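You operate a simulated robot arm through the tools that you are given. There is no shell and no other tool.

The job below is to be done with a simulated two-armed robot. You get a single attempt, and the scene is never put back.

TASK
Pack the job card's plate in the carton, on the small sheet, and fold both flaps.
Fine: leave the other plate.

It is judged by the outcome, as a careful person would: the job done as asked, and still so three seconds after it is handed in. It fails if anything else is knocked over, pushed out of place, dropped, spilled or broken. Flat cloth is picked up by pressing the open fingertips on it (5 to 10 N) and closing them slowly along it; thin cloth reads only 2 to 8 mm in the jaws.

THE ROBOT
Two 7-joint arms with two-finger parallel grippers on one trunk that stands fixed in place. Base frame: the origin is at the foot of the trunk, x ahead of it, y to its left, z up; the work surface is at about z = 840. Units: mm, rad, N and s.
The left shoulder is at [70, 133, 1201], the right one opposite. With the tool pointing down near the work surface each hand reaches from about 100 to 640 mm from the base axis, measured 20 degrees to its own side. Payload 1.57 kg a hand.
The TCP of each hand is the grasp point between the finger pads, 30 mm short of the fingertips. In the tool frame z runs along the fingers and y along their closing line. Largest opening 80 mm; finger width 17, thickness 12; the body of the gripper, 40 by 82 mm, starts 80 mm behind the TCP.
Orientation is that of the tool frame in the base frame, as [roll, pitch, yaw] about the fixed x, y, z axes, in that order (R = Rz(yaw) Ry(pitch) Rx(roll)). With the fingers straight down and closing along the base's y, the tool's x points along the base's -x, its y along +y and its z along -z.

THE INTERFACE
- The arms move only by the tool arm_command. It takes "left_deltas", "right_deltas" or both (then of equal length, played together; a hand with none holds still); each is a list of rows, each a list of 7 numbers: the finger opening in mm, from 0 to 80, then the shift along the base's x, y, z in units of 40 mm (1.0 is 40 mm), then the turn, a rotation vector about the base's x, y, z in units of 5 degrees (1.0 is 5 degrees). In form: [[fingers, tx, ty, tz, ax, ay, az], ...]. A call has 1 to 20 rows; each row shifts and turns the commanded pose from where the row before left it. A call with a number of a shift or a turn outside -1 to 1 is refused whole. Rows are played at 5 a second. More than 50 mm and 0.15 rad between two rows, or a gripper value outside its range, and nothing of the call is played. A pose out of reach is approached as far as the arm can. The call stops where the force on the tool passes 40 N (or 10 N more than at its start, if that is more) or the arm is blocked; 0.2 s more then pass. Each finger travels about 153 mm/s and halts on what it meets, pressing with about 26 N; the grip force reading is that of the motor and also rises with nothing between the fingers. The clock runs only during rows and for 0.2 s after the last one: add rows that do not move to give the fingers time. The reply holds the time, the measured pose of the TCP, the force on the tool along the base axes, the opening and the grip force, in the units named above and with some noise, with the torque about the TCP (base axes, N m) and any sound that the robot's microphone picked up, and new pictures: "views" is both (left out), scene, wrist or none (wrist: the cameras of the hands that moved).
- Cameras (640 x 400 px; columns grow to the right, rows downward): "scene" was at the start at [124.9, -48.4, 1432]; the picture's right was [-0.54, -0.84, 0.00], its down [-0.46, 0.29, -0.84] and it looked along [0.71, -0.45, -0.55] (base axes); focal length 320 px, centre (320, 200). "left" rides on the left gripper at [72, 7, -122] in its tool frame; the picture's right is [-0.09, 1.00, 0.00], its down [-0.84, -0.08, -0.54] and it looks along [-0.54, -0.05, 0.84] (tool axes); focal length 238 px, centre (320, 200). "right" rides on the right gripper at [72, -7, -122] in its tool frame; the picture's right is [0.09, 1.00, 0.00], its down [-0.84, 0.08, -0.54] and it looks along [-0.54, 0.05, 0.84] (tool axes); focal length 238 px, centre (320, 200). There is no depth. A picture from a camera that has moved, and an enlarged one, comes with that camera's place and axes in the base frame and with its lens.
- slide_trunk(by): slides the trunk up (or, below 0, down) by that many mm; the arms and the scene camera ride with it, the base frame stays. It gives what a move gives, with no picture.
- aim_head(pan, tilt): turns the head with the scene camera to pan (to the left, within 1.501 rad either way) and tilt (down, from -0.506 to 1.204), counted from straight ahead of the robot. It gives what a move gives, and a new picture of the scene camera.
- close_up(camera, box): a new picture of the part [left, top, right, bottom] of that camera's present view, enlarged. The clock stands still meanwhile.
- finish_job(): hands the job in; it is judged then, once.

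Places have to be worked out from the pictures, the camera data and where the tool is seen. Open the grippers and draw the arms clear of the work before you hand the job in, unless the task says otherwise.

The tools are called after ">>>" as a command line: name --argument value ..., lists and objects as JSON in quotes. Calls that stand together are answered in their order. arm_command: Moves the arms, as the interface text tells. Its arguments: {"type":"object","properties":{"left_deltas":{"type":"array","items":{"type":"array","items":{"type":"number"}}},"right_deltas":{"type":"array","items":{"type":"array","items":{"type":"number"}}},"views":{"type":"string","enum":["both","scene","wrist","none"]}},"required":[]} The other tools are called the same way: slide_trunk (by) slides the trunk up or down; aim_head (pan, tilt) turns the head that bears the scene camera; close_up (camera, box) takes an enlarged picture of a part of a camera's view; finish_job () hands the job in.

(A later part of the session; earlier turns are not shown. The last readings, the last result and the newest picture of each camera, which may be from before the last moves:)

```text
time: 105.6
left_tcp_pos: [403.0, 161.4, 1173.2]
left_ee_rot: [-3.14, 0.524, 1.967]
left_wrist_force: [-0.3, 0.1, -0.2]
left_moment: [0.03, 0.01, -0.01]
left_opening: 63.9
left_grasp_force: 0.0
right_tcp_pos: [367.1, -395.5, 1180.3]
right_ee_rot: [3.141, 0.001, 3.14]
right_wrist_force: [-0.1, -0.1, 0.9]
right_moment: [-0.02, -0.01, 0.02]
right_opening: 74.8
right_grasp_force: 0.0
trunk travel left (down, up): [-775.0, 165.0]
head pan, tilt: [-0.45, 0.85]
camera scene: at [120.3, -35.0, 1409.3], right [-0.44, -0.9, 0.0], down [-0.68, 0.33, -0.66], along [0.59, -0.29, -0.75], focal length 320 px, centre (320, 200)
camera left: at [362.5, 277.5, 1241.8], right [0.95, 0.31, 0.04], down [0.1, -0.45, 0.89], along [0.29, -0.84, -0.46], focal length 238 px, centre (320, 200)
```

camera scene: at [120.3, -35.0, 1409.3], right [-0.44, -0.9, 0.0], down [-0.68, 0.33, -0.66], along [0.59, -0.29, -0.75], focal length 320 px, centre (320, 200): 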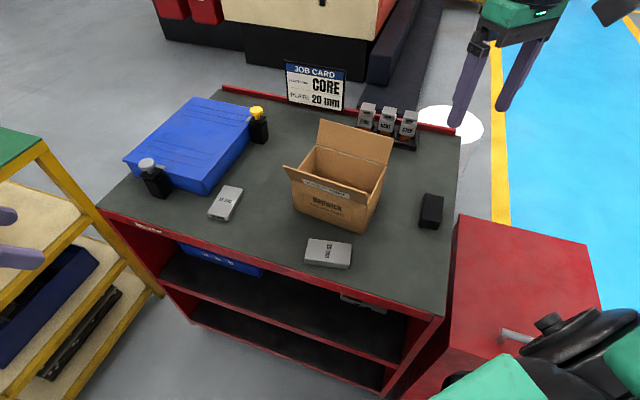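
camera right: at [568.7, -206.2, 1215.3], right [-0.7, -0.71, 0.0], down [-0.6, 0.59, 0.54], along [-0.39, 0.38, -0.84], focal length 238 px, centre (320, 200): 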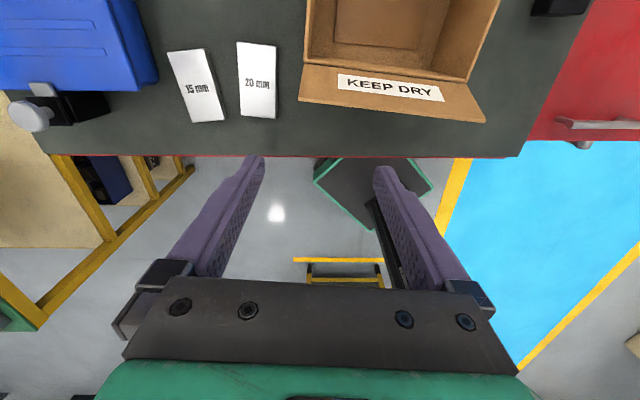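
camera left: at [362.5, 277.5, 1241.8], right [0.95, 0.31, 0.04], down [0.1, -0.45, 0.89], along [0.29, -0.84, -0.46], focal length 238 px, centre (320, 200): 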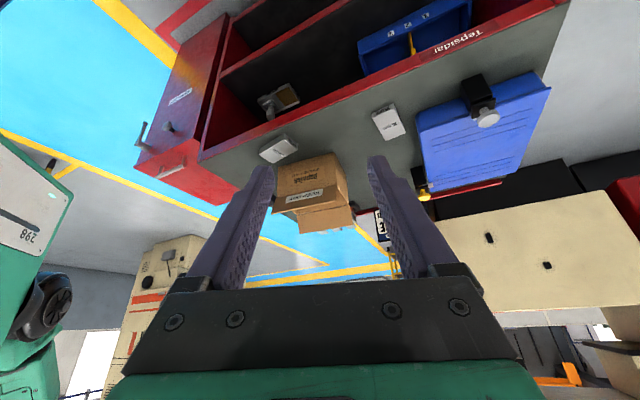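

The plate stands by itself in front of the carton and the left arm is clear. I measure the plate's new position in a close-up.

>>> close_up --camera "scene" --box '[260, 200, 400, 290]'

>>> close_up --camera "scene" --box '[270, 110, 430, 240]'

```text
4.44 times, centred on (330, 245) of scene
camera zoom: at [120.3, -35.0, 1409.3], right [-0.44, -0.9, 0.0], down [-0.68, 0.33, -0.66], along [0.59, -0.29, -0.75], focal length 1423 px, centre (276, 0)
```

zoom: 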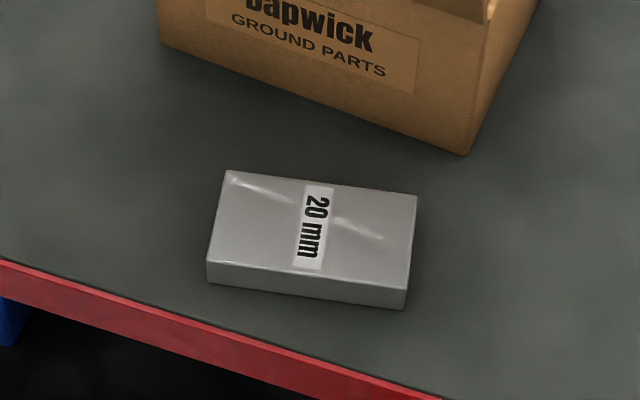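

```text
3.08 times, centred on (350, 175) of scene
camera zoom: at [120.3, -35.0, 1409.3], right [-0.44, -0.9, 0.0], down [-0.68, 0.33, -0.66], along [0.59, -0.29, -0.75], focal length 985 px, centre (228, 277)
```

zoom: 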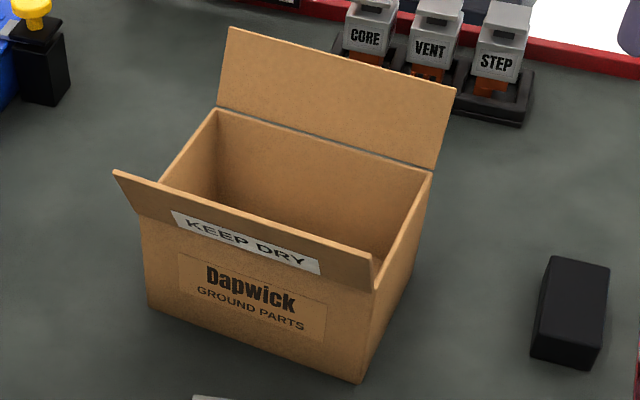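

The plate is centred at about (424, -201), long axis at -124.5°. I turn the right hand to +55° and bring it above the plate at z≈1110.

>>> arm_command --right_deltas '[[75, 0, 0, 0, 0, 0, 1], [75, 0, 0, 0, 0, 0, 1], [75, 0, 0, 0, 0, 0, 1], [75, 0, 0, 0, 0, 0, 1], [75, 0, 0.2, 0, 0, 0, 1], [75, 0.1, 0.3, -0.1, 0, 0, 1], [75, 0.1, 0.4, -0.1, 0, 0, 1], [75, 0.1, 0.4, -0.15, 0, 0, 1], [75, 0.15, 0.4, -0.2, 0, 0, 1], [75, 0.15, 0.5, -0.2, 0, 0, 1], [75, 0.15, 0.5, -0.2, 0, 0, 1.0], [75, 0.15, 0.5, -0.2, 0, 0, 0], [75, 0.2, 0.5, -0.2, 0, 0, 0], [75, 0.2, 0.5, -0.2, 0, 0, 0], [75, 0.13, 0.65, -0.2, 0, 0, 0], [75, 0, 0, 0, 0, 0, 0]]' --views "both"

```text
time: 109.0
left_tcp_pos: [403.0, 162.1, 1173.1]
left_ee_rot: [-3.14, 0.524, 1.964]
left_wrist_force: [0.4, 0.5, 0.4]
left_moment: [-0.03, -0.01, 0.0]
left_opening: 63.9
left_grasp_force: 0.0
right_tcp_pos: [424.7, -201.2, 1111.3]
right_ee_rot: [-3.141, 0.001, -2.181]
right_wrist_force: [-1.0, -0.1, 0.1]
right_moment: [0.02, 0.01, 0.0]
right_opening: 75.0
right_grasp_force: 0.1
trunk travel left (down, up): [-775.0, 165.0]
head pan, tilt: [-0.45, 0.85]
camera scene: at [119.7, -34.9, 1409.3], right [-0.44, -0.9, 0.0], down [-0.68, 0.33, -0.66], along [0.59, -0.29, -0.75], focal length 320 px, centre (320, 200)
camera right: at [389.7, -264.6, 1232.8], right [-0.87, 0.5, 0.0], down [0.42, 0.73, 0.54], along [0.27, 0.47, -0.84], focal length 238 px, centre (320, 200)
```

scene: 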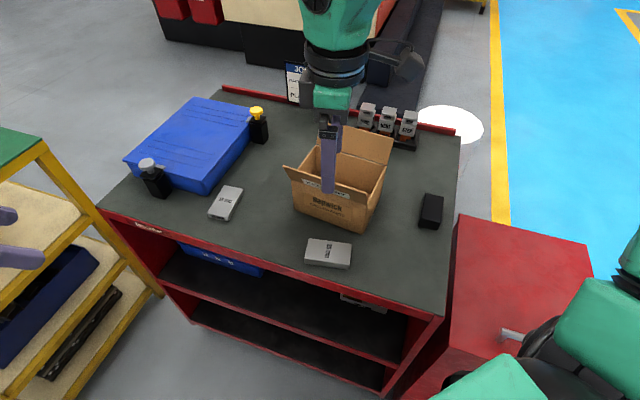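
right: 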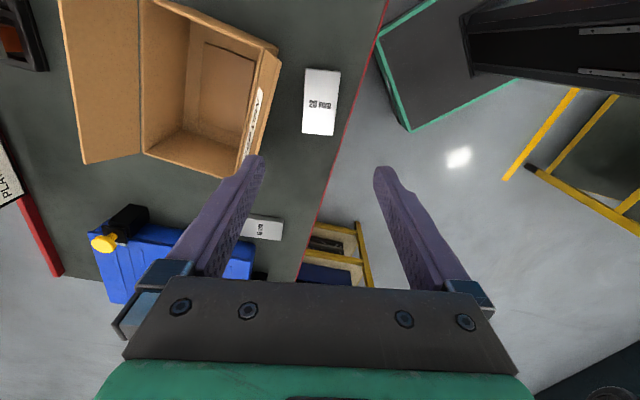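

The right hand is at the plate with no limit reported. I check alignment in its own camera.

>>> close_up --camera "right" --box '[250, 50, 390, 150]'

```text
4.00 times, centred on (320, 100) of right
camera zoom: at [389.7, -264.6, 1232.8], right [-0.87, 0.5, 0.0], down [0.42, 0.73, 0.54], along [0.27, 0.47, -0.84], focal length 953 px, centre (320, 600)
```

zoom: 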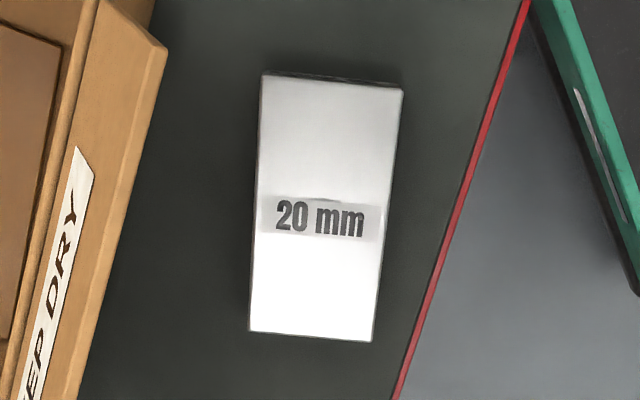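

Aligned within about 1 mm and 1°. I narrow to 64 mm and lower with the trunk by 190 mm first.

>>> arm_command --right_deltas '[[68, 0, 0, 0, 0, 0, 0], [64, 0, 0, 0, 0, 0, 0], [64, 0, 0, 0, 0, 0, 0]]' --views "none"

>>> slide_trunk --by -190

>>> close_up --camera "right" --box '[160, 0, 480, 220]'

>>> close_up --camera "scene" --box '[200, 20, 460, 200]'

```text
time: 109.8
left_tcp_pos: [403.4, 162.6, 1172.8]
left_ee_rot: [-3.139, 0.525, 1.966]
left_wrist_force: [0.3, -1.2, 0.1]
left_moment: [0.0, 0.02, 0.02]
left_opening: 63.9
left_grasp_force: 0.1
right_tcp_pos: [424.8, -201.4, 1111.8]
right_ee_rot: [3.141, 0.0, -2.182]
right_wrist_force: [-0.3, 0.2, -0.1]
right_moment: [-0.01, -0.03, 0.01]
right_opening: 63.8
right_grasp_force: 0.0
trunk travel left (down, up): [-775.0, 165.0]
head pan, tilt: [-0.45, 0.85]
```

```text
time: 111.9
left_tcp_pos: [404.0, 162.1, 982.8]
left_ee_rot: [-3.141, 0.523, 1.965]
left_wrist_force: [-0.5, 0.1, 0.3]
left_moment: [-0.01, -0.03, -0.02]
left_opening: 63.7
left_grasp_force: 0.1
right_tcp_pos: [424.8, -201.7, 920.9]
right_ee_rot: [3.14, 0.001, -2.182]
right_wrist_force: [0.9, -0.6, -0.2]
right_moment: [0.01, -0.01, 0.01]
right_opening: 64.0
right_grasp_force: 0.1
trunk travel left (down, up): [-585.0, 355.0]
head pan, tilt: [-0.45, 0.85]
```

```text
1.82 times, centred on (320, 110) of right
camera zoom: at [389.8, -264.6, 1043.0], right [-0.87, 0.49, 0.0], down [0.42, 0.73, 0.54], along [0.27, 0.47, -0.84], focal length 433 px, centre (320, 364)
```

zoom: 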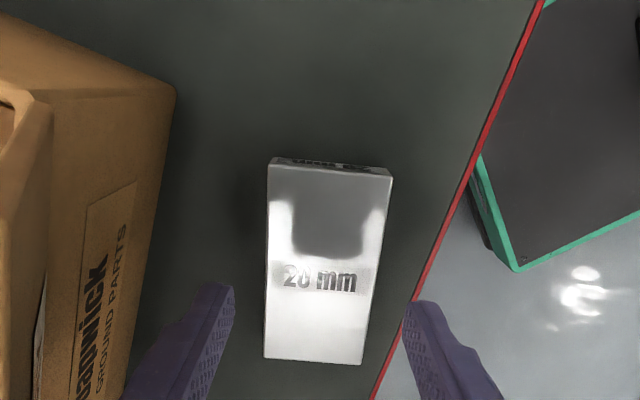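

```text
2.22 times, centred on (330, 110) of scene
camera zoom: at [119.9, -34.6, 1219.4], right [-0.44, -0.9, 0.0], down [-0.68, 0.33, -0.66], along [0.59, -0.29, -0.75], focal length 712 px, centre (298, 400)
```

zoom: 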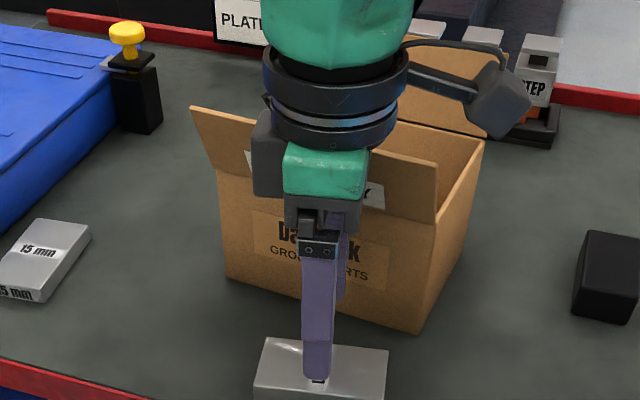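

Well aligned and clear of the flap. I lower another 46 mm (tips about 5 mm above the table) and close on the plate.

>>> slide_trunk --by -46

>>> close_up --camera "right" --box '[160, 0, 480, 220]'

>>> close_up --camera "scene" --box '[200, 0, 460, 180]'

```text
time: 112.7
left_tcp_pos: [402.4, 160.9, 937.1]
left_ee_rot: [-3.139, 0.523, 1.966]
left_wrist_force: [1.3, 0.0, 0.0]
left_moment: [0.0, 0.01, 0.03]
left_opening: 63.8
left_grasp_force: 0.0
right_tcp_pos: [424.4, -200.7, 875.4]
right_ee_rot: [-3.141, 0.001, -2.181]
right_wrist_force: [0.1, -0.4, 0.1]
right_moment: [0.02, 0.01, 0.02]
right_opening: 64.0
right_grasp_force: 0.1
trunk travel left (down, up): [-539.0, 401.0]
head pan, tilt: [-0.45, 0.85]
```

```text
1.82 times, centred on (320, 110) of right
camera zoom: at [389.7, -264.5, 997.0], right [-0.87, 0.49, 0.0], down [0.42, 0.73, 0.54], along [0.27, 0.47, -0.84], focal length 433 px, centre (320, 364)
```

zoom: 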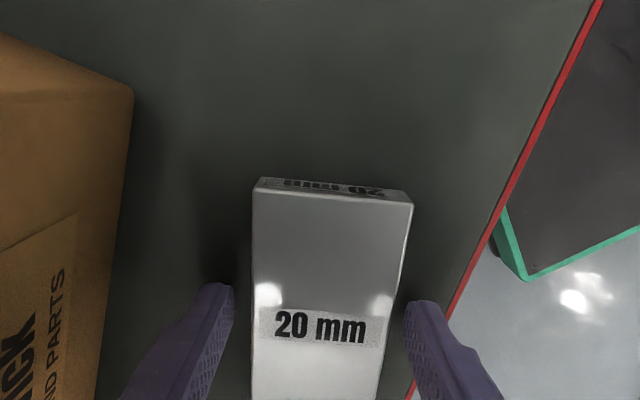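

```text
2.22 times, centred on (330, 90) of scene
camera zoom: at [119.8, -34.6, 1173.3], right [-0.44, -0.9, 0.0], down [-0.68, 0.33, -0.66], along [0.59, -0.29, -0.75], focal length 712 px, centre (298, 444)
```

zoom: 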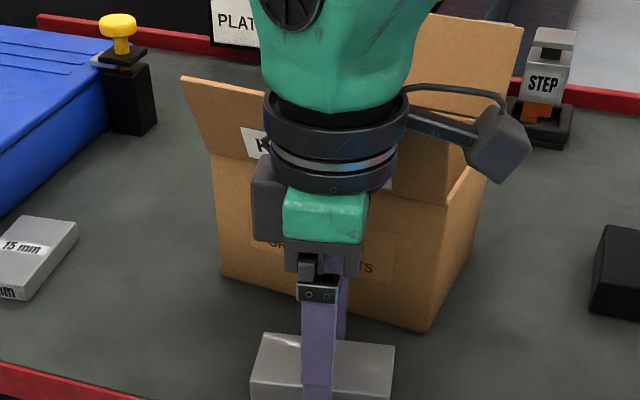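

Fingers are down beside the plate with no contact. I close slowly.

>>> arm_command --right_deltas '[[60, 0, 0, 0, 0, 0, 0], [56, 0, 0, 0, 0, 0, 0], [53, 0, 0, 0, 0, 0, 0], [51, 0, 0, 0, 0, 0, 0], [49, 0, 0, 0, 0, 0, 0], [46, 0, 0, 0, 0, 0, 0], [44, 0, 0, 0, 0, 0, 0], [44, 0, 0, 0, 0, 0, 0]]' --views "none"

>>> slide_trunk --by 20

>>> close_up --camera "right" --box '[160, 0, 480, 220]'

```text
time: 114.5
left_tcp_pos: [403.2, 162.2, 936.2]
left_ee_rot: [-3.14, 0.524, 1.964]
left_wrist_force: [0.3, -0.1, -0.1]
left_moment: [0.01, -0.01, -0.02]
left_opening: 64.0
left_grasp_force: 0.0
right_tcp_pos: [424.8, -201.1, 876.0]
right_ee_rot: [3.141, -0.001, -2.181]
right_wrist_force: [-1.5, 1.3, -0.5]
right_moment: [0.03, 0.19, -0.06]
right_opening: 49.7
right_grasp_force: 26.5
trunk travel left (down, up): [-539.0, 401.0]
head pan, tilt: [-0.45, 0.85]
```

```text
time: 115.2
left_tcp_pos: [404.6, 161.1, 955.5]
left_ee_rot: [-3.138, 0.523, 1.967]
left_wrist_force: [0.0, -0.4, 0.7]
left_moment: [-0.02, 0.01, -0.03]
left_opening: 63.9
left_grasp_force: 0.1
right_tcp_pos: [426.5, -202.0, 894.2]
right_ee_rot: [-3.141, -0.002, -2.183]
right_wrist_force: [-0.3, -0.5, -6.7]
right_moment: [0.03, 0.01, 0.03]
right_opening: 49.7
right_grasp_force: 25.7
trunk travel left (down, up): [-559.0, 381.0]
head pan, tilt: [-0.45, 0.85]
```

```text
1.82 times, centred on (320, 110) of right
camera zoom: at [391.0, -265.0, 1016.2], right [-0.87, 0.5, 0.0], down [0.42, 0.73, 0.54], along [0.27, 0.47, -0.84], focal length 433 px, centre (320, 364)
```

zoom: 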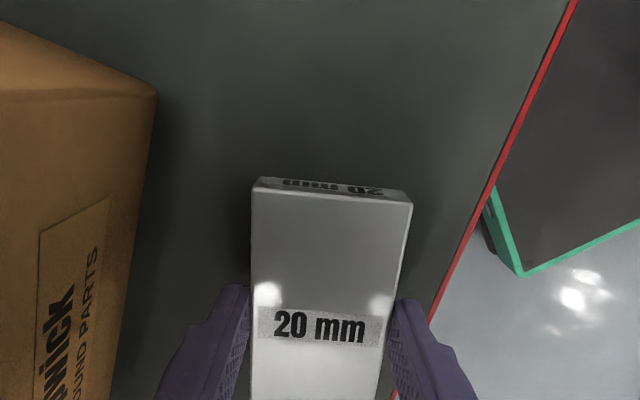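

The plate is up, level (6.7 N). I raise it to full height with the trunk and carry it over the carton, turning -14.5° to match the carton.

>>> slide_trunk --by 216

>>> arm_command --right_deltas '[[44, 0.2, -0.15, 0, 0, 0, -0.4], [44, 0.4, -0.3, 0, 0, 0, -0.5], [44, 0.5, -0.35, 0, 0, 0, -0.5], [44, 0.5, -0.35, 0, 0, 0, -0.5], [44, 0.5, -0.35, 0, 0, 0, -0.5], [44, 0.4, -0.3, 0, 0, 0, -0.5], [44, 0.3, -0.2, 0, 0, 0, 0], [44, 0.1, -0.08, 0, 0, 0, 0], [44, 0, 0, 0, 0, 0, 0]]' --views "both"

>>> close_up --camera "right" --box '[180, 0, 460, 250]'

```text
time: 117.5
left_tcp_pos: [405.1, 161.1, 1172.9]
left_ee_rot: [-3.138, 0.524, 1.966]
left_wrist_force: [0.5, -0.3, 0.5]
left_moment: [0.0, -0.04, -0.01]
left_opening: 63.9
left_grasp_force: 0.1
right_tcp_pos: [426.4, -201.0, 1111.1]
right_ee_rot: [3.138, 0.0, -2.181]
right_wrist_force: [-0.3, -0.1, -6.5]
right_moment: [-0.01, -0.01, 0.01]
right_opening: 49.8
right_grasp_force: 26.5
trunk travel left (down, up): [-775.0, 165.0]
head pan, tilt: [-0.45, 0.85]
```

```text
time: 119.5
left_tcp_pos: [402.9, 159.8, 1171.9]
left_ee_rot: [-3.138, 0.521, 1.965]
left_wrist_force: [-0.4, 0.6, -0.1]
left_moment: [0.01, 0.01, -0.01]
left_opening: 64.2
left_grasp_force: 0.1
right_tcp_pos: [543.4, -283.7, 1110.2]
right_ee_rot: [3.141, 0.001, -2.434]
right_wrist_force: [-0.3, -0.5, -6.9]
right_moment: [-0.03, 0.02, -0.01]
right_opening: 49.6
right_grasp_force: 26.0
trunk travel left (down, up): [-775.0, 165.0]
head pan, tilt: [-0.45, 0.85]
camera scene: at [121.4, -35.3, 1409.2], right [-0.44, -0.9, 0.0], down [-0.68, 0.33, -0.66], along [0.59, -0.29, -0.75], focal length 320 px, centre (320, 200)
camera right: at [493.0, -336.8, 1231.7], right [-0.72, 0.7, 0.0], down [0.59, 0.6, 0.54], along [0.38, 0.39, -0.84], focal length 238 px, centre (320, 200)
```

scene: 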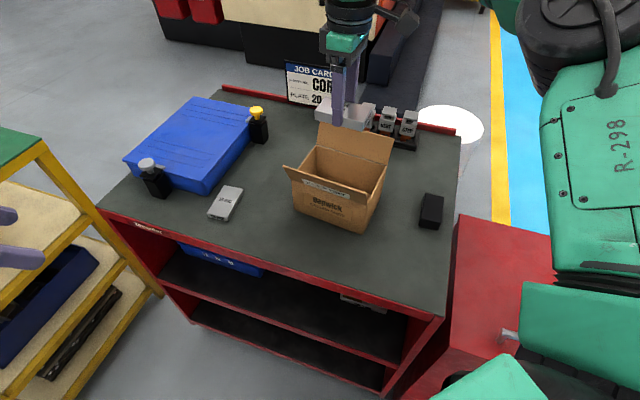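
right: 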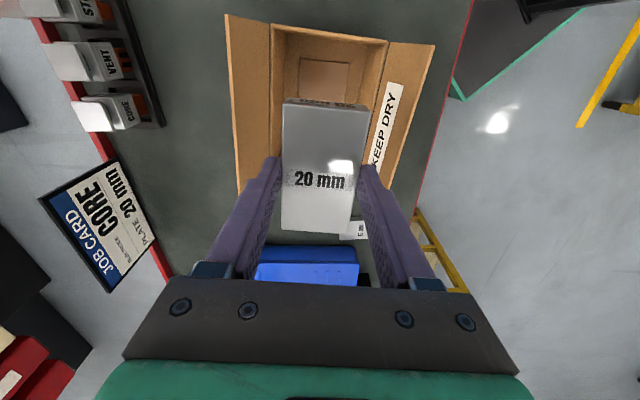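

```text
1.60 times, centred on (320, 125) of right
camera zoom: at [493.0, -336.8, 1231.7], right [-0.72, 0.7, 0.0], down [0.59, 0.6, 0.54], along [0.38, 0.39, -0.84], focal length 381 px, centre (320, 320)
```

zoom: 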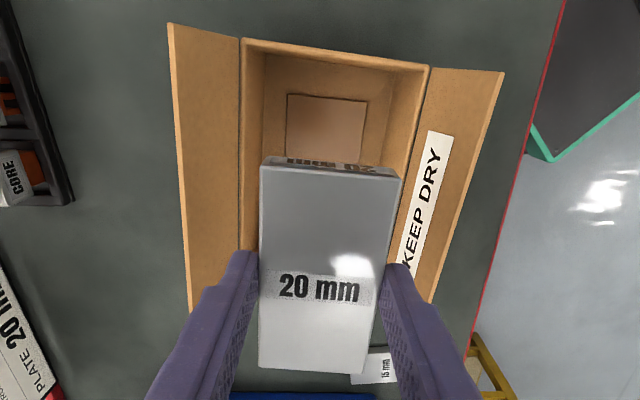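

The plate is centred over the sheet within about 1 mm in both directions. I lower with the trunk by 130 mm into the carton mouth and check.

>>> slide_trunk --by -130

>>> close_up --camera "right" --box '[150, 0, 490, 260]'

>>> close_up --camera "scene" --box '[220, 20, 460, 200]'

```text
time: 121.1
left_tcp_pos: [402.9, 161.9, 1041.7]
left_ee_rot: [-3.137, 0.521, 1.967]
left_wrist_force: [0.8, 0.3, 1.1]
left_moment: [0.01, -0.02, 0.0]
left_opening: 64.1
left_grasp_force: 0.1
right_tcp_pos: [541.9, -284.2, 979.7]
right_ee_rot: [3.14, -0.001, -2.434]
right_wrist_force: [0.3, 0.2, -6.5]
right_moment: [0.01, 0.0, 0.0]
right_opening: 50.0
right_grasp_force: 26.4
trunk travel left (down, up): [-645.0, 295.0]
head pan, tilt: [-0.45, 0.85]
```

```text
1.54 times, centred on (320, 130) of right
camera zoom: at [492.7, -336.6, 1101.9], right [-0.72, 0.7, 0.0], down [0.59, 0.6, 0.54], along [0.38, 0.39, -0.84], focal length 367 px, centre (320, 308)
```

zoom: 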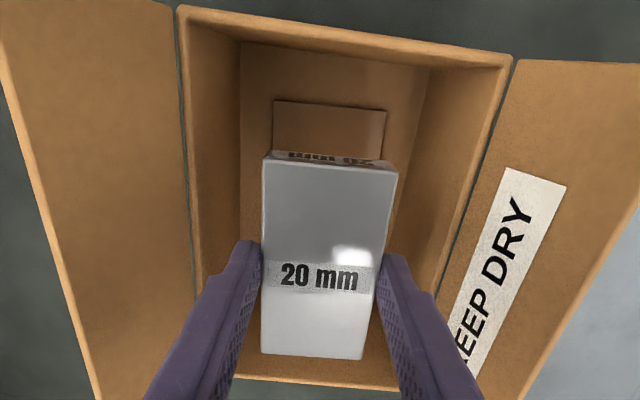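

```text
2.22 times, centred on (340, 110) of scene
camera zoom: at [121.2, -35.3, 1279.2], right [-0.44, -0.9, 0.0], down [-0.68, 0.33, -0.66], along [0.59, -0.29, -0.75], focal length 712 px, centre (276, 400)
```

zoom: 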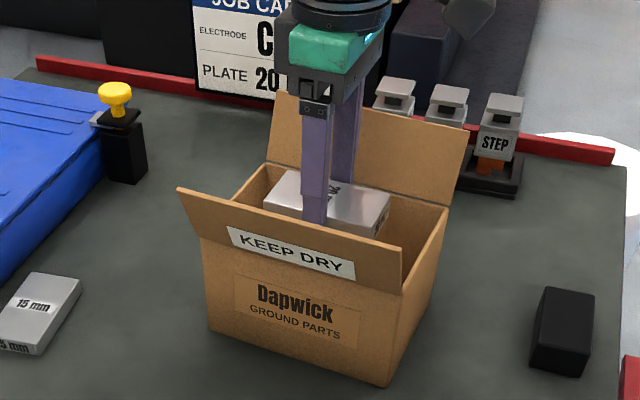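

All clear. I lower 91 mm more, leaving a few millimetres above the sheet.

>>> slide_trunk --by -91

>>> close_up --camera "right" --box '[150, 0, 490, 260]'

```text
time: 122.3
left_tcp_pos: [403.3, 161.1, 952.0]
left_ee_rot: [-3.138, 0.523, 1.967]
left_wrist_force: [-0.1, -0.3, 0.1]
left_moment: [0.0, 0.03, 0.0]
left_opening: 63.9
left_grasp_force: 0.0
right_tcp_pos: [542.7, -284.4, 888.8]
right_ee_rot: [3.141, 0.001, -2.437]
right_wrist_force: [-0.2, 0.0, -7.3]
right_moment: [-0.02, 0.03, 0.0]
right_opening: 49.9
right_grasp_force: 26.3
trunk travel left (down, up): [-554.0, 386.0]
head pan, tilt: [-0.45, 0.85]
```

```text
1.54 times, centred on (320, 130) of right
camera zoom: at [492.6, -336.5, 1010.9], right [-0.72, 0.7, 0.0], down [0.59, 0.6, 0.54], along [0.38, 0.39, -0.84], focal length 367 px, centre (320, 308)
```

zoom: 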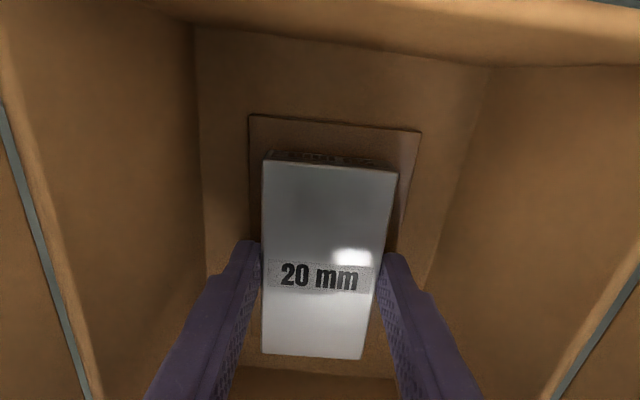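

Plate hovers just above the sheet. I step down gently until the sheet takes the weight.

>>> arm_command --right_deltas '[[44, 0, 0, -0.04, 0, 0, 0], [44, 0, 0, -0.03, 0, 0, 0], [44, 0, 0, -0.03, 0, 0, 0], [44, 0, 0, 0, 0, 0, 0]]' --views "none"

```text
time: 123.3
left_tcp_pos: [403.2, 160.9, 951.4]
left_ee_rot: [-3.138, 0.522, 1.965]
left_wrist_force: [-0.6, 0.2, -1.2]
left_moment: [-0.01, 0.03, 0.0]
left_opening: 63.9
left_grasp_force: 0.1
right_tcp_pos: [542.5, -283.5, 885.0]
right_ee_rot: [3.141, 0.001, -2.433]
right_wrist_force: [0.2, -0.9, -8.3]
right_moment: [0.0, 0.02, 0.0]
right_opening: 49.7
right_grasp_force: 25.8
trunk travel left (down, up): [-554.0, 386.0]
head pan, tilt: [-0.45, 0.85]
```

Still hanging free at TCP z 885. I continue stepping down 1 mm at a time.

>>> arm_command --right_deltas '[[44, 0, 0, -0.03, 0, 0, 0], [44, 0, 0, 0, 0, 0, 0], [44, 0, 0, -0.03, 0, 0, 0], [44, 0, 0, 0, 0, 0, 0]]' --views "none"

```text
time: 124.3
left_tcp_pos: [404.4, 160.8, 952.0]
left_ee_rot: [-3.139, 0.525, 1.964]
left_wrist_force: [-0.7, 0.3, 0.7]
left_moment: [0.0, -0.02, -0.01]
left_opening: 64.0
left_grasp_force: 0.1
right_tcp_pos: [541.7, -283.1, 884.4]
right_ee_rot: [3.141, 0.001, -2.436]
right_wrist_force: [2.9, -1.5, 1.8]
right_moment: [-0.11, -0.01, -0.01]
right_opening: 49.9
right_grasp_force: 25.8
trunk travel left (down, up): [-554.0, 386.0]
head pan, tilt: [-0.45, 0.85]
```

The weight is now on the sheet. I open the right fingers slowly.

>>> arm_command --right_deltas '[[50, 0, 0, 0, 0, 0, 0], [52, 0, 0, 0, 0, 0, 0], [55, 0, 0, 0, 0, 0, 0], [58, 0, 0, 0, 0, 0, 0], [62, 0, 0, 0, 0, 0, 0], [62, 0, 0, 0, 0, 0, 0]]' --views "none"

>>> close_up --camera "right" --box '[150, 0, 490, 260]'

```text
time: 125.8
left_tcp_pos: [403.1, 161.8, 951.9]
left_ee_rot: [-3.139, 0.524, 1.965]
left_wrist_force: [-0.3, -0.1, -0.5]
left_moment: [0.02, -0.01, 0.02]
left_opening: 64.0
left_grasp_force: 0.0
right_tcp_pos: [540.8, -283.4, 883.6]
right_ee_rot: [-3.141, 0.001, -2.435]
right_wrist_force: [1.1, 0.0, 0.3]
right_moment: [0.0, -0.02, 0.0]
right_opening: 62.1
right_grasp_force: 0.1
trunk travel left (down, up): [-554.0, 386.0]
head pan, tilt: [-0.45, 0.85]
```

```text
1.54 times, centred on (320, 130) of right
camera zoom: at [491.3, -335.9, 1005.3], right [-0.72, 0.7, 0.0], down [0.59, 0.6, 0.54], along [0.38, 0.39, -0.84], focal length 367 px, centre (320, 308)
```

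zoom: 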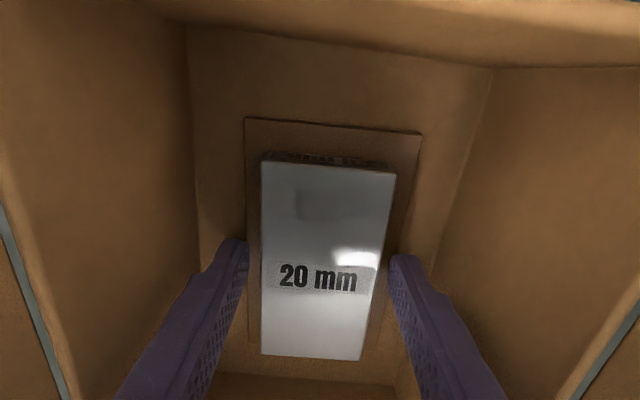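

The plate sits centred on the sheet. I raise straight out with the trunk and look.

>>> slide_trunk --by 221

>>> close_up --camera "right" --box '[180, 0, 460, 250]'

>>> close_up --camera "scene" --box '[250, 90, 450, 240]'

```text
time: 128.1
left_tcp_pos: [402.6, 160.9, 1173.2]
left_ee_rot: [-3.14, 0.524, 1.966]
left_wrist_force: [0.3, -0.9, -0.6]
left_moment: [0.0, 0.03, 0.0]
left_opening: 63.8
left_grasp_force: 0.0
right_tcp_pos: [541.9, -283.6, 1104.5]
right_ee_rot: [-3.141, -0.001, -2.434]
right_wrist_force: [-0.4, -0.5, 0.5]
right_moment: [-0.01, -0.03, -0.01]
right_opening: 62.1
right_grasp_force: 0.1
trunk travel left (down, up): [-775.0, 165.0]
head pan, tilt: [-0.45, 0.85]
```

```text
1.60 times, centred on (320, 125) of right
camera zoom: at [491.5, -335.9, 1226.2], right [-0.72, 0.7, 0.0], down [0.59, 0.6, 0.54], along [0.38, 0.39, -0.84], focal length 381 px, centre (320, 320)
```

zoom: 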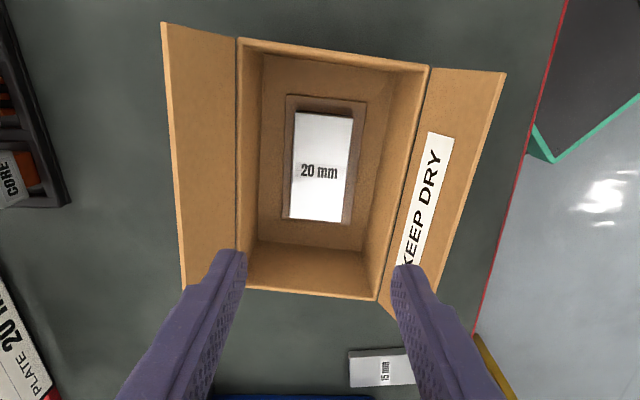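

```text
2.67 times, centred on (350, 165) of scene
camera zoom: at [120.2, -34.6, 1409.3], right [-0.44, -0.9, 0.0], down [-0.68, 0.33, -0.66], along [0.59, -0.29, -0.75], focal length 854 px, centre (240, 293)
```

zoom: 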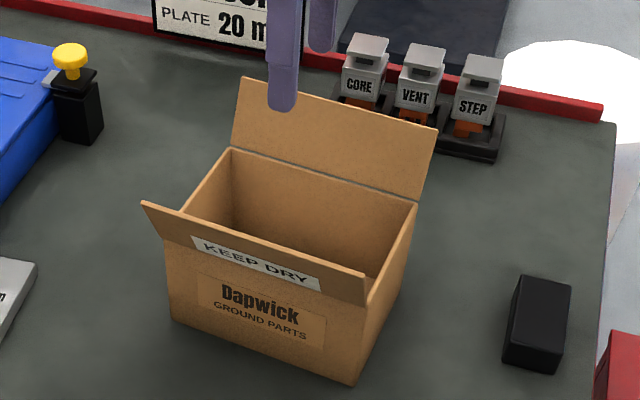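

The plate lies flat on the sheet inside the carton; both measured flaps lean out with their free edges at ±85 mm from the carton's centre line, z≈995. For the back flap I will hook over its edge with closed fingers tilted 35° outward and pull it in. First I close the fingers, tilt and move into place high above.

>>> arm_command --right_deltas '[[30, 0, 0, 0, 0, 0, 0], [0, 0.1414, -0.337, 0, -0.77, -0.638, 0], [0, 0.1414, -0.337, 0, -0.77, -0.638, 0], [0, 0.1414, -0.337, 0, -0.77, -0.638, 0], [0, 0.1414, -0.337, 0, -0.77, -0.638, 0], [0, 0.1414, -0.337, 0, -0.77, -0.638, 0], [0, 0.1414, -0.337, 0, -0.77, -0.638, 0], [0, 0.1414, -0.337, 0, -0.77, -0.638, 0], [0, 0, 0, 0, 0, 0, 0]]' --views "both"

```text
time: 130.1
left_tcp_pos: [402.9, 162.4, 1173.1]
left_ee_rot: [-3.14, 0.525, 1.966]
left_wrist_force: [0.7, 0.8, -1.1]
left_moment: [0.04, 0.02, 0.02]
left_opening: 64.2
left_grasp_force: 0.1
right_tcp_pos: [581.5, -378.2, 1105.0]
right_ee_rot: [-2.528, -0.009, -2.436]
right_wrist_force: [0.7, 0.4, -0.3]
right_moment: [0.02, 0.0, -0.01]
right_opening: 0.0
right_grasp_force: 21.3
trunk travel left (down, up): [-775.0, 165.0]
head pan, tilt: [-0.45, 0.85]
camera scene: at [120.1, -34.6, 1409.3], right [-0.44, -0.9, 0.0], down [-0.68, 0.33, -0.66], along [0.59, -0.29, -0.75], focal length 320 px, centre (320, 200)
camera right: at [485.3, -374.9, 1209.1], right [-0.6, 0.56, -0.57], down [0.4, 0.83, 0.39], along [0.69, 0.01, -0.72], focal length 238 px, centre (320, 200)
```

scene: 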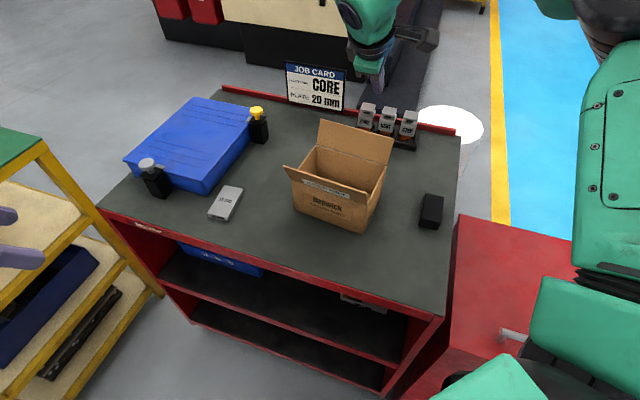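
right: 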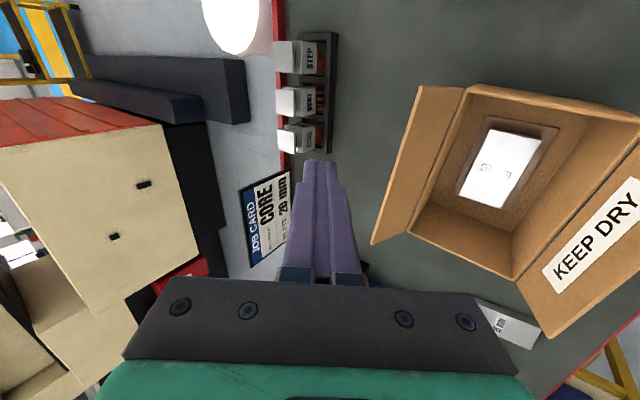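

The tilted closed fingers are beyond the back flap's edge, and the projected edge matches the picture. I lower 80 mm with the trunk and check the gap.

>>> slide_trunk --by -80

>>> close_up --camera "right" --box '[200, 60, 520, 300]'

>>> close_up --camera "scene" --box '[260, 20, 460, 200]'

```text
time: 131.3
left_tcp_pos: [403.6, 161.8, 1092.9]
left_ee_rot: [-3.139, 0.524, 1.965]
left_wrist_force: [-0.3, 0.3, 0.4]
left_moment: [0.03, -0.03, -0.02]
left_opening: 63.9
left_grasp_force: 0.0
right_tcp_pos: [580.2, -377.2, 1025.2]
right_ee_rot: [-2.53, -0.011, -2.435]
right_wrist_force: [1.1, 0.4, -0.5]
right_moment: [-0.04, 0.02, 0.01]
right_opening: 0.2
right_grasp_force: 20.7
trunk travel left (down, up): [-695.0, 245.0]
head pan, tilt: [-0.45, 0.85]
```

```text
1.67 times, centred on (360, 180) of right
camera zoom: at [485.1, -374.8, 1129.2], right [-0.6, 0.56, -0.57], down [0.4, 0.83, 0.39], along [0.69, 0.01, -0.72], focal length 397 px, centre (253, 233)
```

zoom: 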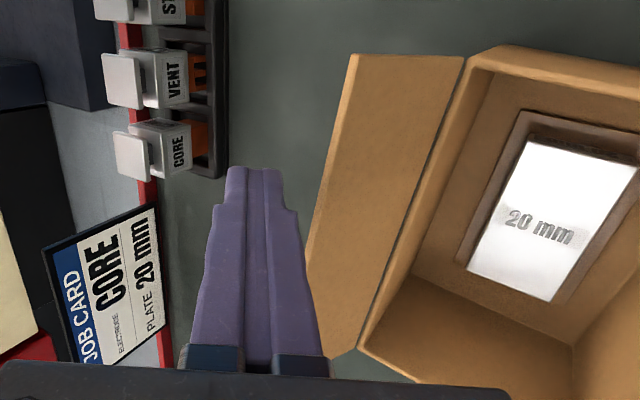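

```text
2.22 times, centred on (360, 110) of scene
camera zoom: at [120.0, -34.6, 1329.3], right [-0.44, -0.9, 0.0], down [-0.68, 0.33, -0.66], along [0.59, -0.29, -0.75], focal length 712 px, centre (231, 400)
```

zoom: 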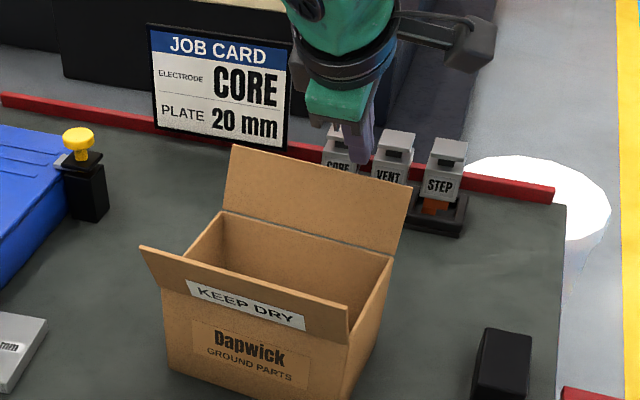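

There is a gap of about 10 mm between finger and flap edge. I lower 14 mm more so the tips come below the edge.

>>> slide_trunk --by -14

>>> close_up --camera "right" --box '[200, 60, 520, 300]'

>>> close_up --camera "scene" --box '[290, 40, 430, 150]'

```text
time: 131.9
left_tcp_pos: [401.8, 161.0, 1078.7]
left_ee_rot: [-3.14, 0.525, 1.965]
left_wrist_force: [-0.3, 0.5, 0.4]
left_moment: [0.01, -0.01, 0.02]
left_opening: 64.1
left_grasp_force: 0.1
right_tcp_pos: [581.7, -377.5, 1010.2]
right_ee_rot: [-2.531, -0.008, -2.435]
right_wrist_force: [0.5, -0.5, 0.1]
right_moment: [-0.01, 0.0, 0.01]
right_opening: 0.0
right_grasp_force: 21.6
trunk travel left (down, up): [-681.0, 259.0]
head pan, tilt: [-0.45, 0.85]
```

```text
1.67 times, centred on (360, 180) of right
camera zoom: at [485.2, -374.8, 1115.1], right [-0.6, 0.56, -0.57], down [0.4, 0.83, 0.39], along [0.69, 0.01, -0.72], focal length 397 px, centre (253, 233)
```

zoom: 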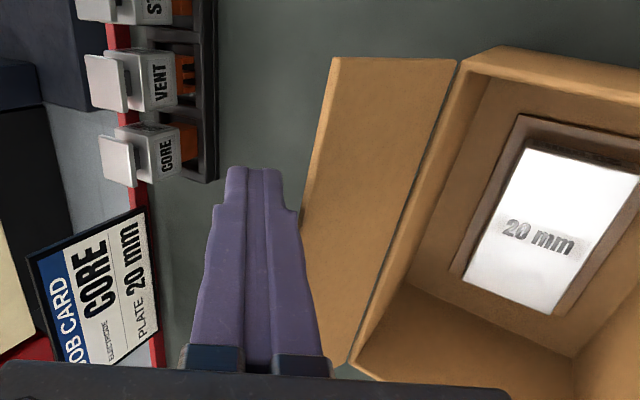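

```text
3.64 times, centred on (360, 95) of scene
camera zoom: at [120.1, -34.6, 1315.3], right [-0.43, -0.9, 0.0], down [-0.68, 0.33, -0.66], along [0.59, -0.29, -0.75], focal length 1164 px, centre (174, 582)
```

zoom: 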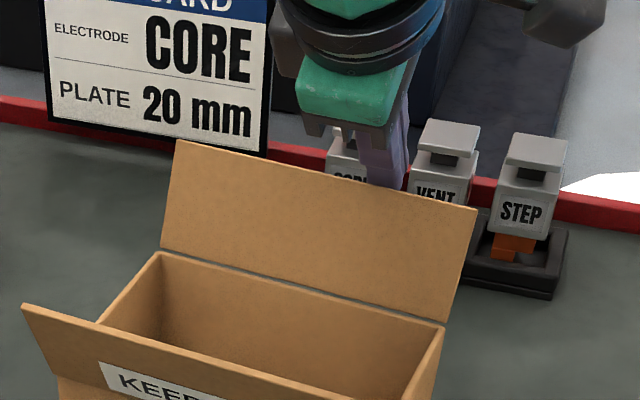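

The fingertips are behind the flap's upper edge. I pull inward slowly, following the flap's arc, to about vertical, and check the force and the carton.

>>> arm_command --right_deltas '[[0, -0.128, 0.154, 0, 0, 0, 0], [0, -0.128, 0.154, 0.06, 0, 0, 0], [0, -0.144, 0.173, 0.06, 0, 0, 0], [0, -0.16, 0.193, 0.03, 0, 0, 0], [0, 0, 0, 0, 0, 0, 0]]' --views "none"

>>> close_up --camera "right" --box '[200, 60, 520, 300]'

>>> close_up --camera "scene" --box '[250, 40, 430, 180]'

```text
time: 133.1
left_tcp_pos: [402.1, 161.9, 1079.7]
left_ee_rot: [-3.139, 0.524, 1.966]
left_wrist_force: [0.3, -0.5, 0.4]
left_moment: [-0.02, -0.01, 0.01]
left_opening: 63.8
left_grasp_force: 0.0
right_tcp_pos: [558.8, -350.2, 1018.0]
right_ee_rot: [-2.531, -0.009, -2.437]
right_wrist_force: [-0.1, 0.0, -0.6]
right_moment: [0.01, 0.02, -0.03]
right_opening: 0.0
right_grasp_force: 21.6
trunk travel left (down, up): [-681.0, 259.0]
head pan, tilt: [-0.45, 0.85]
```

```text
1.67 times, centred on (360, 180) of right
camera zoom: at [462.5, -347.4, 1121.7], right [-0.6, 0.56, -0.57], down [0.4, 0.83, 0.39], along [0.69, 0.01, -0.72], focal length 397 px, centre (253, 233)
```

zoom: 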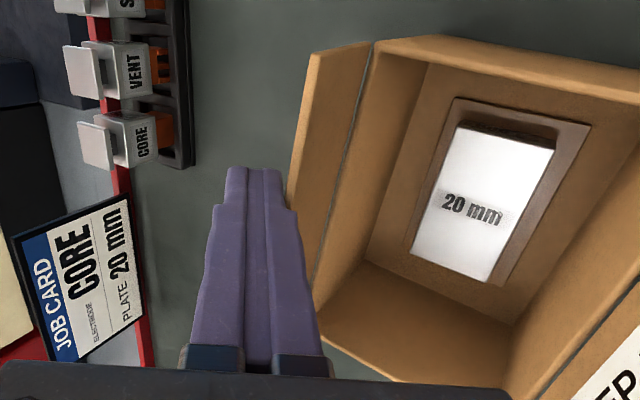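

```text
2.86 times, centred on (340, 110) of scene
camera zoom: at [120.2, -34.6, 1315.3], right [-0.44, -0.9, 0.0], down [-0.68, 0.33, -0.66], along [0.59, -0.29, -0.75], focal length 915 px, centre (263, 457)
```

zoom: 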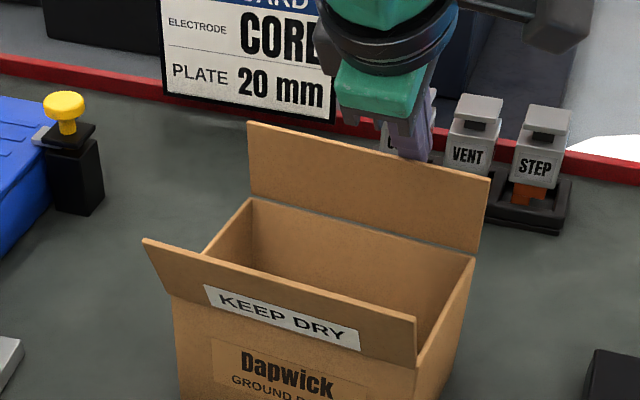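

The flap follows with hardly any force and the carton stays put. I continue over the top and inward-down.

>>> arm_command --right_deltas '[[0, -0.16, 0.193, -0.05, 0, 0, 0], [0, -0.16, 0.193, -0.1, 0, 0, 0], [0, -0.128, 0.154, -0.12, 0, 0, 0], [0, -0.1, 0.12, -0.15, 0, 0, 0], [0, 0, 0, 0, 0, 0, 0]]' --views "none"

>>> close_up --camera "right" --box '[200, 60, 520, 300]'

>>> close_up --camera "scene" --box '[250, 40, 430, 180]'

```text
time: 134.3
left_tcp_pos: [402.9, 161.4, 1080.1]
left_ee_rot: [-3.141, 0.523, 1.966]
left_wrist_force: [0.2, 0.1, 0.4]
left_moment: [0.0, 0.01, -0.01]
left_opening: 64.0
left_grasp_force: 0.0
right_tcp_pos: [536.9, -326.3, 1000.2]
right_ee_rot: [-2.532, -0.009, -2.436]
right_wrist_force: [-0.1, 1.0, -0.4]
right_moment: [-0.02, 0.05, 0.03]
right_opening: 0.0
right_grasp_force: 21.6
trunk travel left (down, up): [-681.0, 259.0]
head pan, tilt: [-0.45, 0.85]
```

```text
1.67 times, centred on (360, 180) of right
camera zoom: at [440.8, -321.8, 1104.4], right [-0.6, 0.56, -0.57], down [0.4, 0.83, 0.39], along [0.69, 0.01, -0.72], focal length 397 px, centre (253, 233)
```

zoom: 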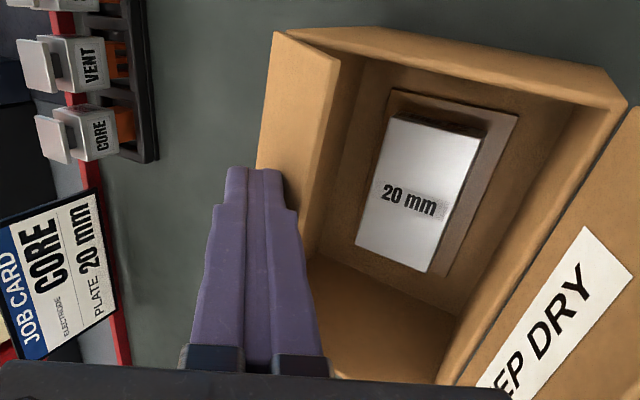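

```text
2.86 times, centred on (340, 110) of scene
camera zoom: at [120.1, -34.6, 1315.3], right [-0.44, -0.9, 0.0], down [-0.68, 0.33, -0.66], along [0.59, -0.29, -0.75], focal length 915 px, centre (263, 457)
```

zoom: 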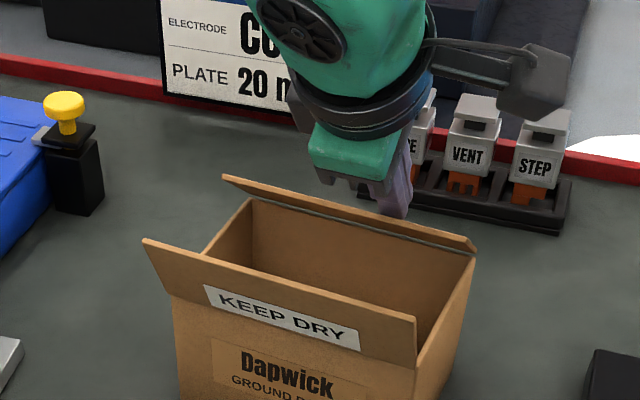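

The back flap now leans inward. I keep pressing it down toward horizontal.

>>> arm_command --right_deltas '[[0, -0.064, 0.077, -0.16, 0, 0, 0], [0, -0.064, 0.077, -0.16, 0, 0, 0], [0, -0.064, 0.077, -0.16, 0, 0, 0], [0, -0.05, 0.06, -0.14, 0, 0, 0], [0, 0, 0, 0, 0, 0, 0]]' --views "none"

>>> close_up --camera "right" --box '[200, 60, 520, 300]'

>>> close_up --camera "scene" --box '[250, 40, 430, 180]'

```text
time: 135.5
left_tcp_pos: [403.5, 161.5, 1077.4]
left_ee_rot: [-3.139, 0.524, 1.966]
left_wrist_force: [-0.7, 0.2, -0.3]
left_moment: [0.01, -0.03, 0.0]
left_opening: 64.1
left_grasp_force: 0.1
right_tcp_pos: [532.0, -318.6, 980.8]
right_ee_rot: [-2.536, -0.011, -2.434]
right_wrist_force: [0.2, 0.2, 0.1]
right_moment: [0.0, 0.0, 0.02]
right_opening: 0.1
right_grasp_force: 21.2
right hand out of reach, approached as far as the arm can: row 3, 4
trunk travel left (down, up): [-681.0, 259.0]
head pan, tilt: [-0.45, 0.85]
```

```text
1.67 times, centred on (360, 180) of right
camera zoom: at [436.4, -317.3, 1085.4], right [-0.61, 0.56, -0.57], down [0.4, 0.83, 0.39], along [0.69, 0.01, -0.72], focal length 397 px, centre (253, 233)
```

zoom: 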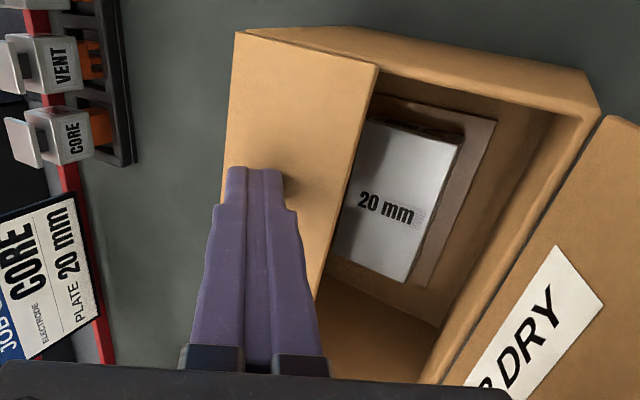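

```text
2.86 times, centred on (340, 110) of scene
camera zoom: at [120.1, -34.6, 1315.3], right [-0.44, -0.9, 0.0], down [-0.68, 0.33, -0.66], along [0.59, -0.29, -0.75], focal length 915 px, centre (263, 457)
```

zoom: 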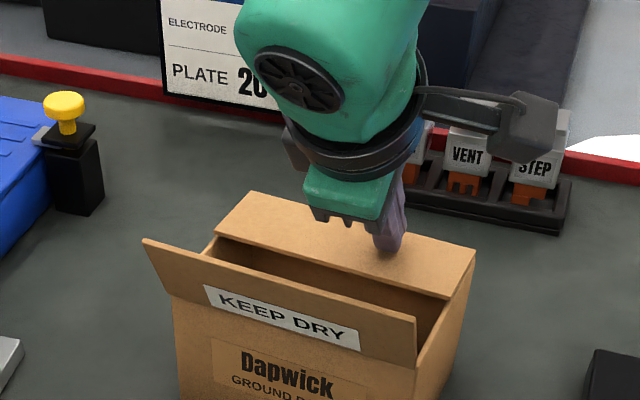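

The flap is nearly down (about 15° to go); the arm hit a reach limit, so I press the last bit with the trunk.

>>> slide_trunk --by -6

>>> close_up --camera "scene" --box '[250, 40, 430, 180]'

```text
time: 136.0
left_tcp_pos: [400.4, 162.7, 1074.2]
left_ee_rot: [3.142, 0.525, 1.966]
left_wrist_force: [-0.9, -0.5, -0.7]
left_moment: [-0.02, 0.0, 0.0]
left_opening: 64.3
left_grasp_force: 0.0
right_tcp_pos: [531.6, -318.0, 978.9]
right_ee_rot: [-2.53, -0.007, -2.433]
right_wrist_force: [2.8, -2.6, 16.7]
right_moment: [-0.16, -0.19, 0.02]
right_opening: 0.0
right_grasp_force: 21.5
trunk travel left (down, up): [-675.0, 265.0]
head pan, tilt: [-0.45, 0.85]
```

```text
2.86 times, centred on (340, 110) of scene
camera zoom: at [118.0, -33.8, 1309.8], right [-0.44, -0.9, 0.0], down [-0.68, 0.33, -0.66], along [0.6, -0.29, -0.75], focal length 915 px, centre (263, 457)
```

zoom: 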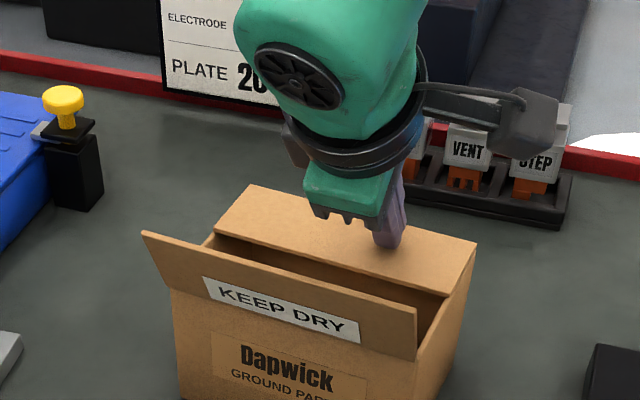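

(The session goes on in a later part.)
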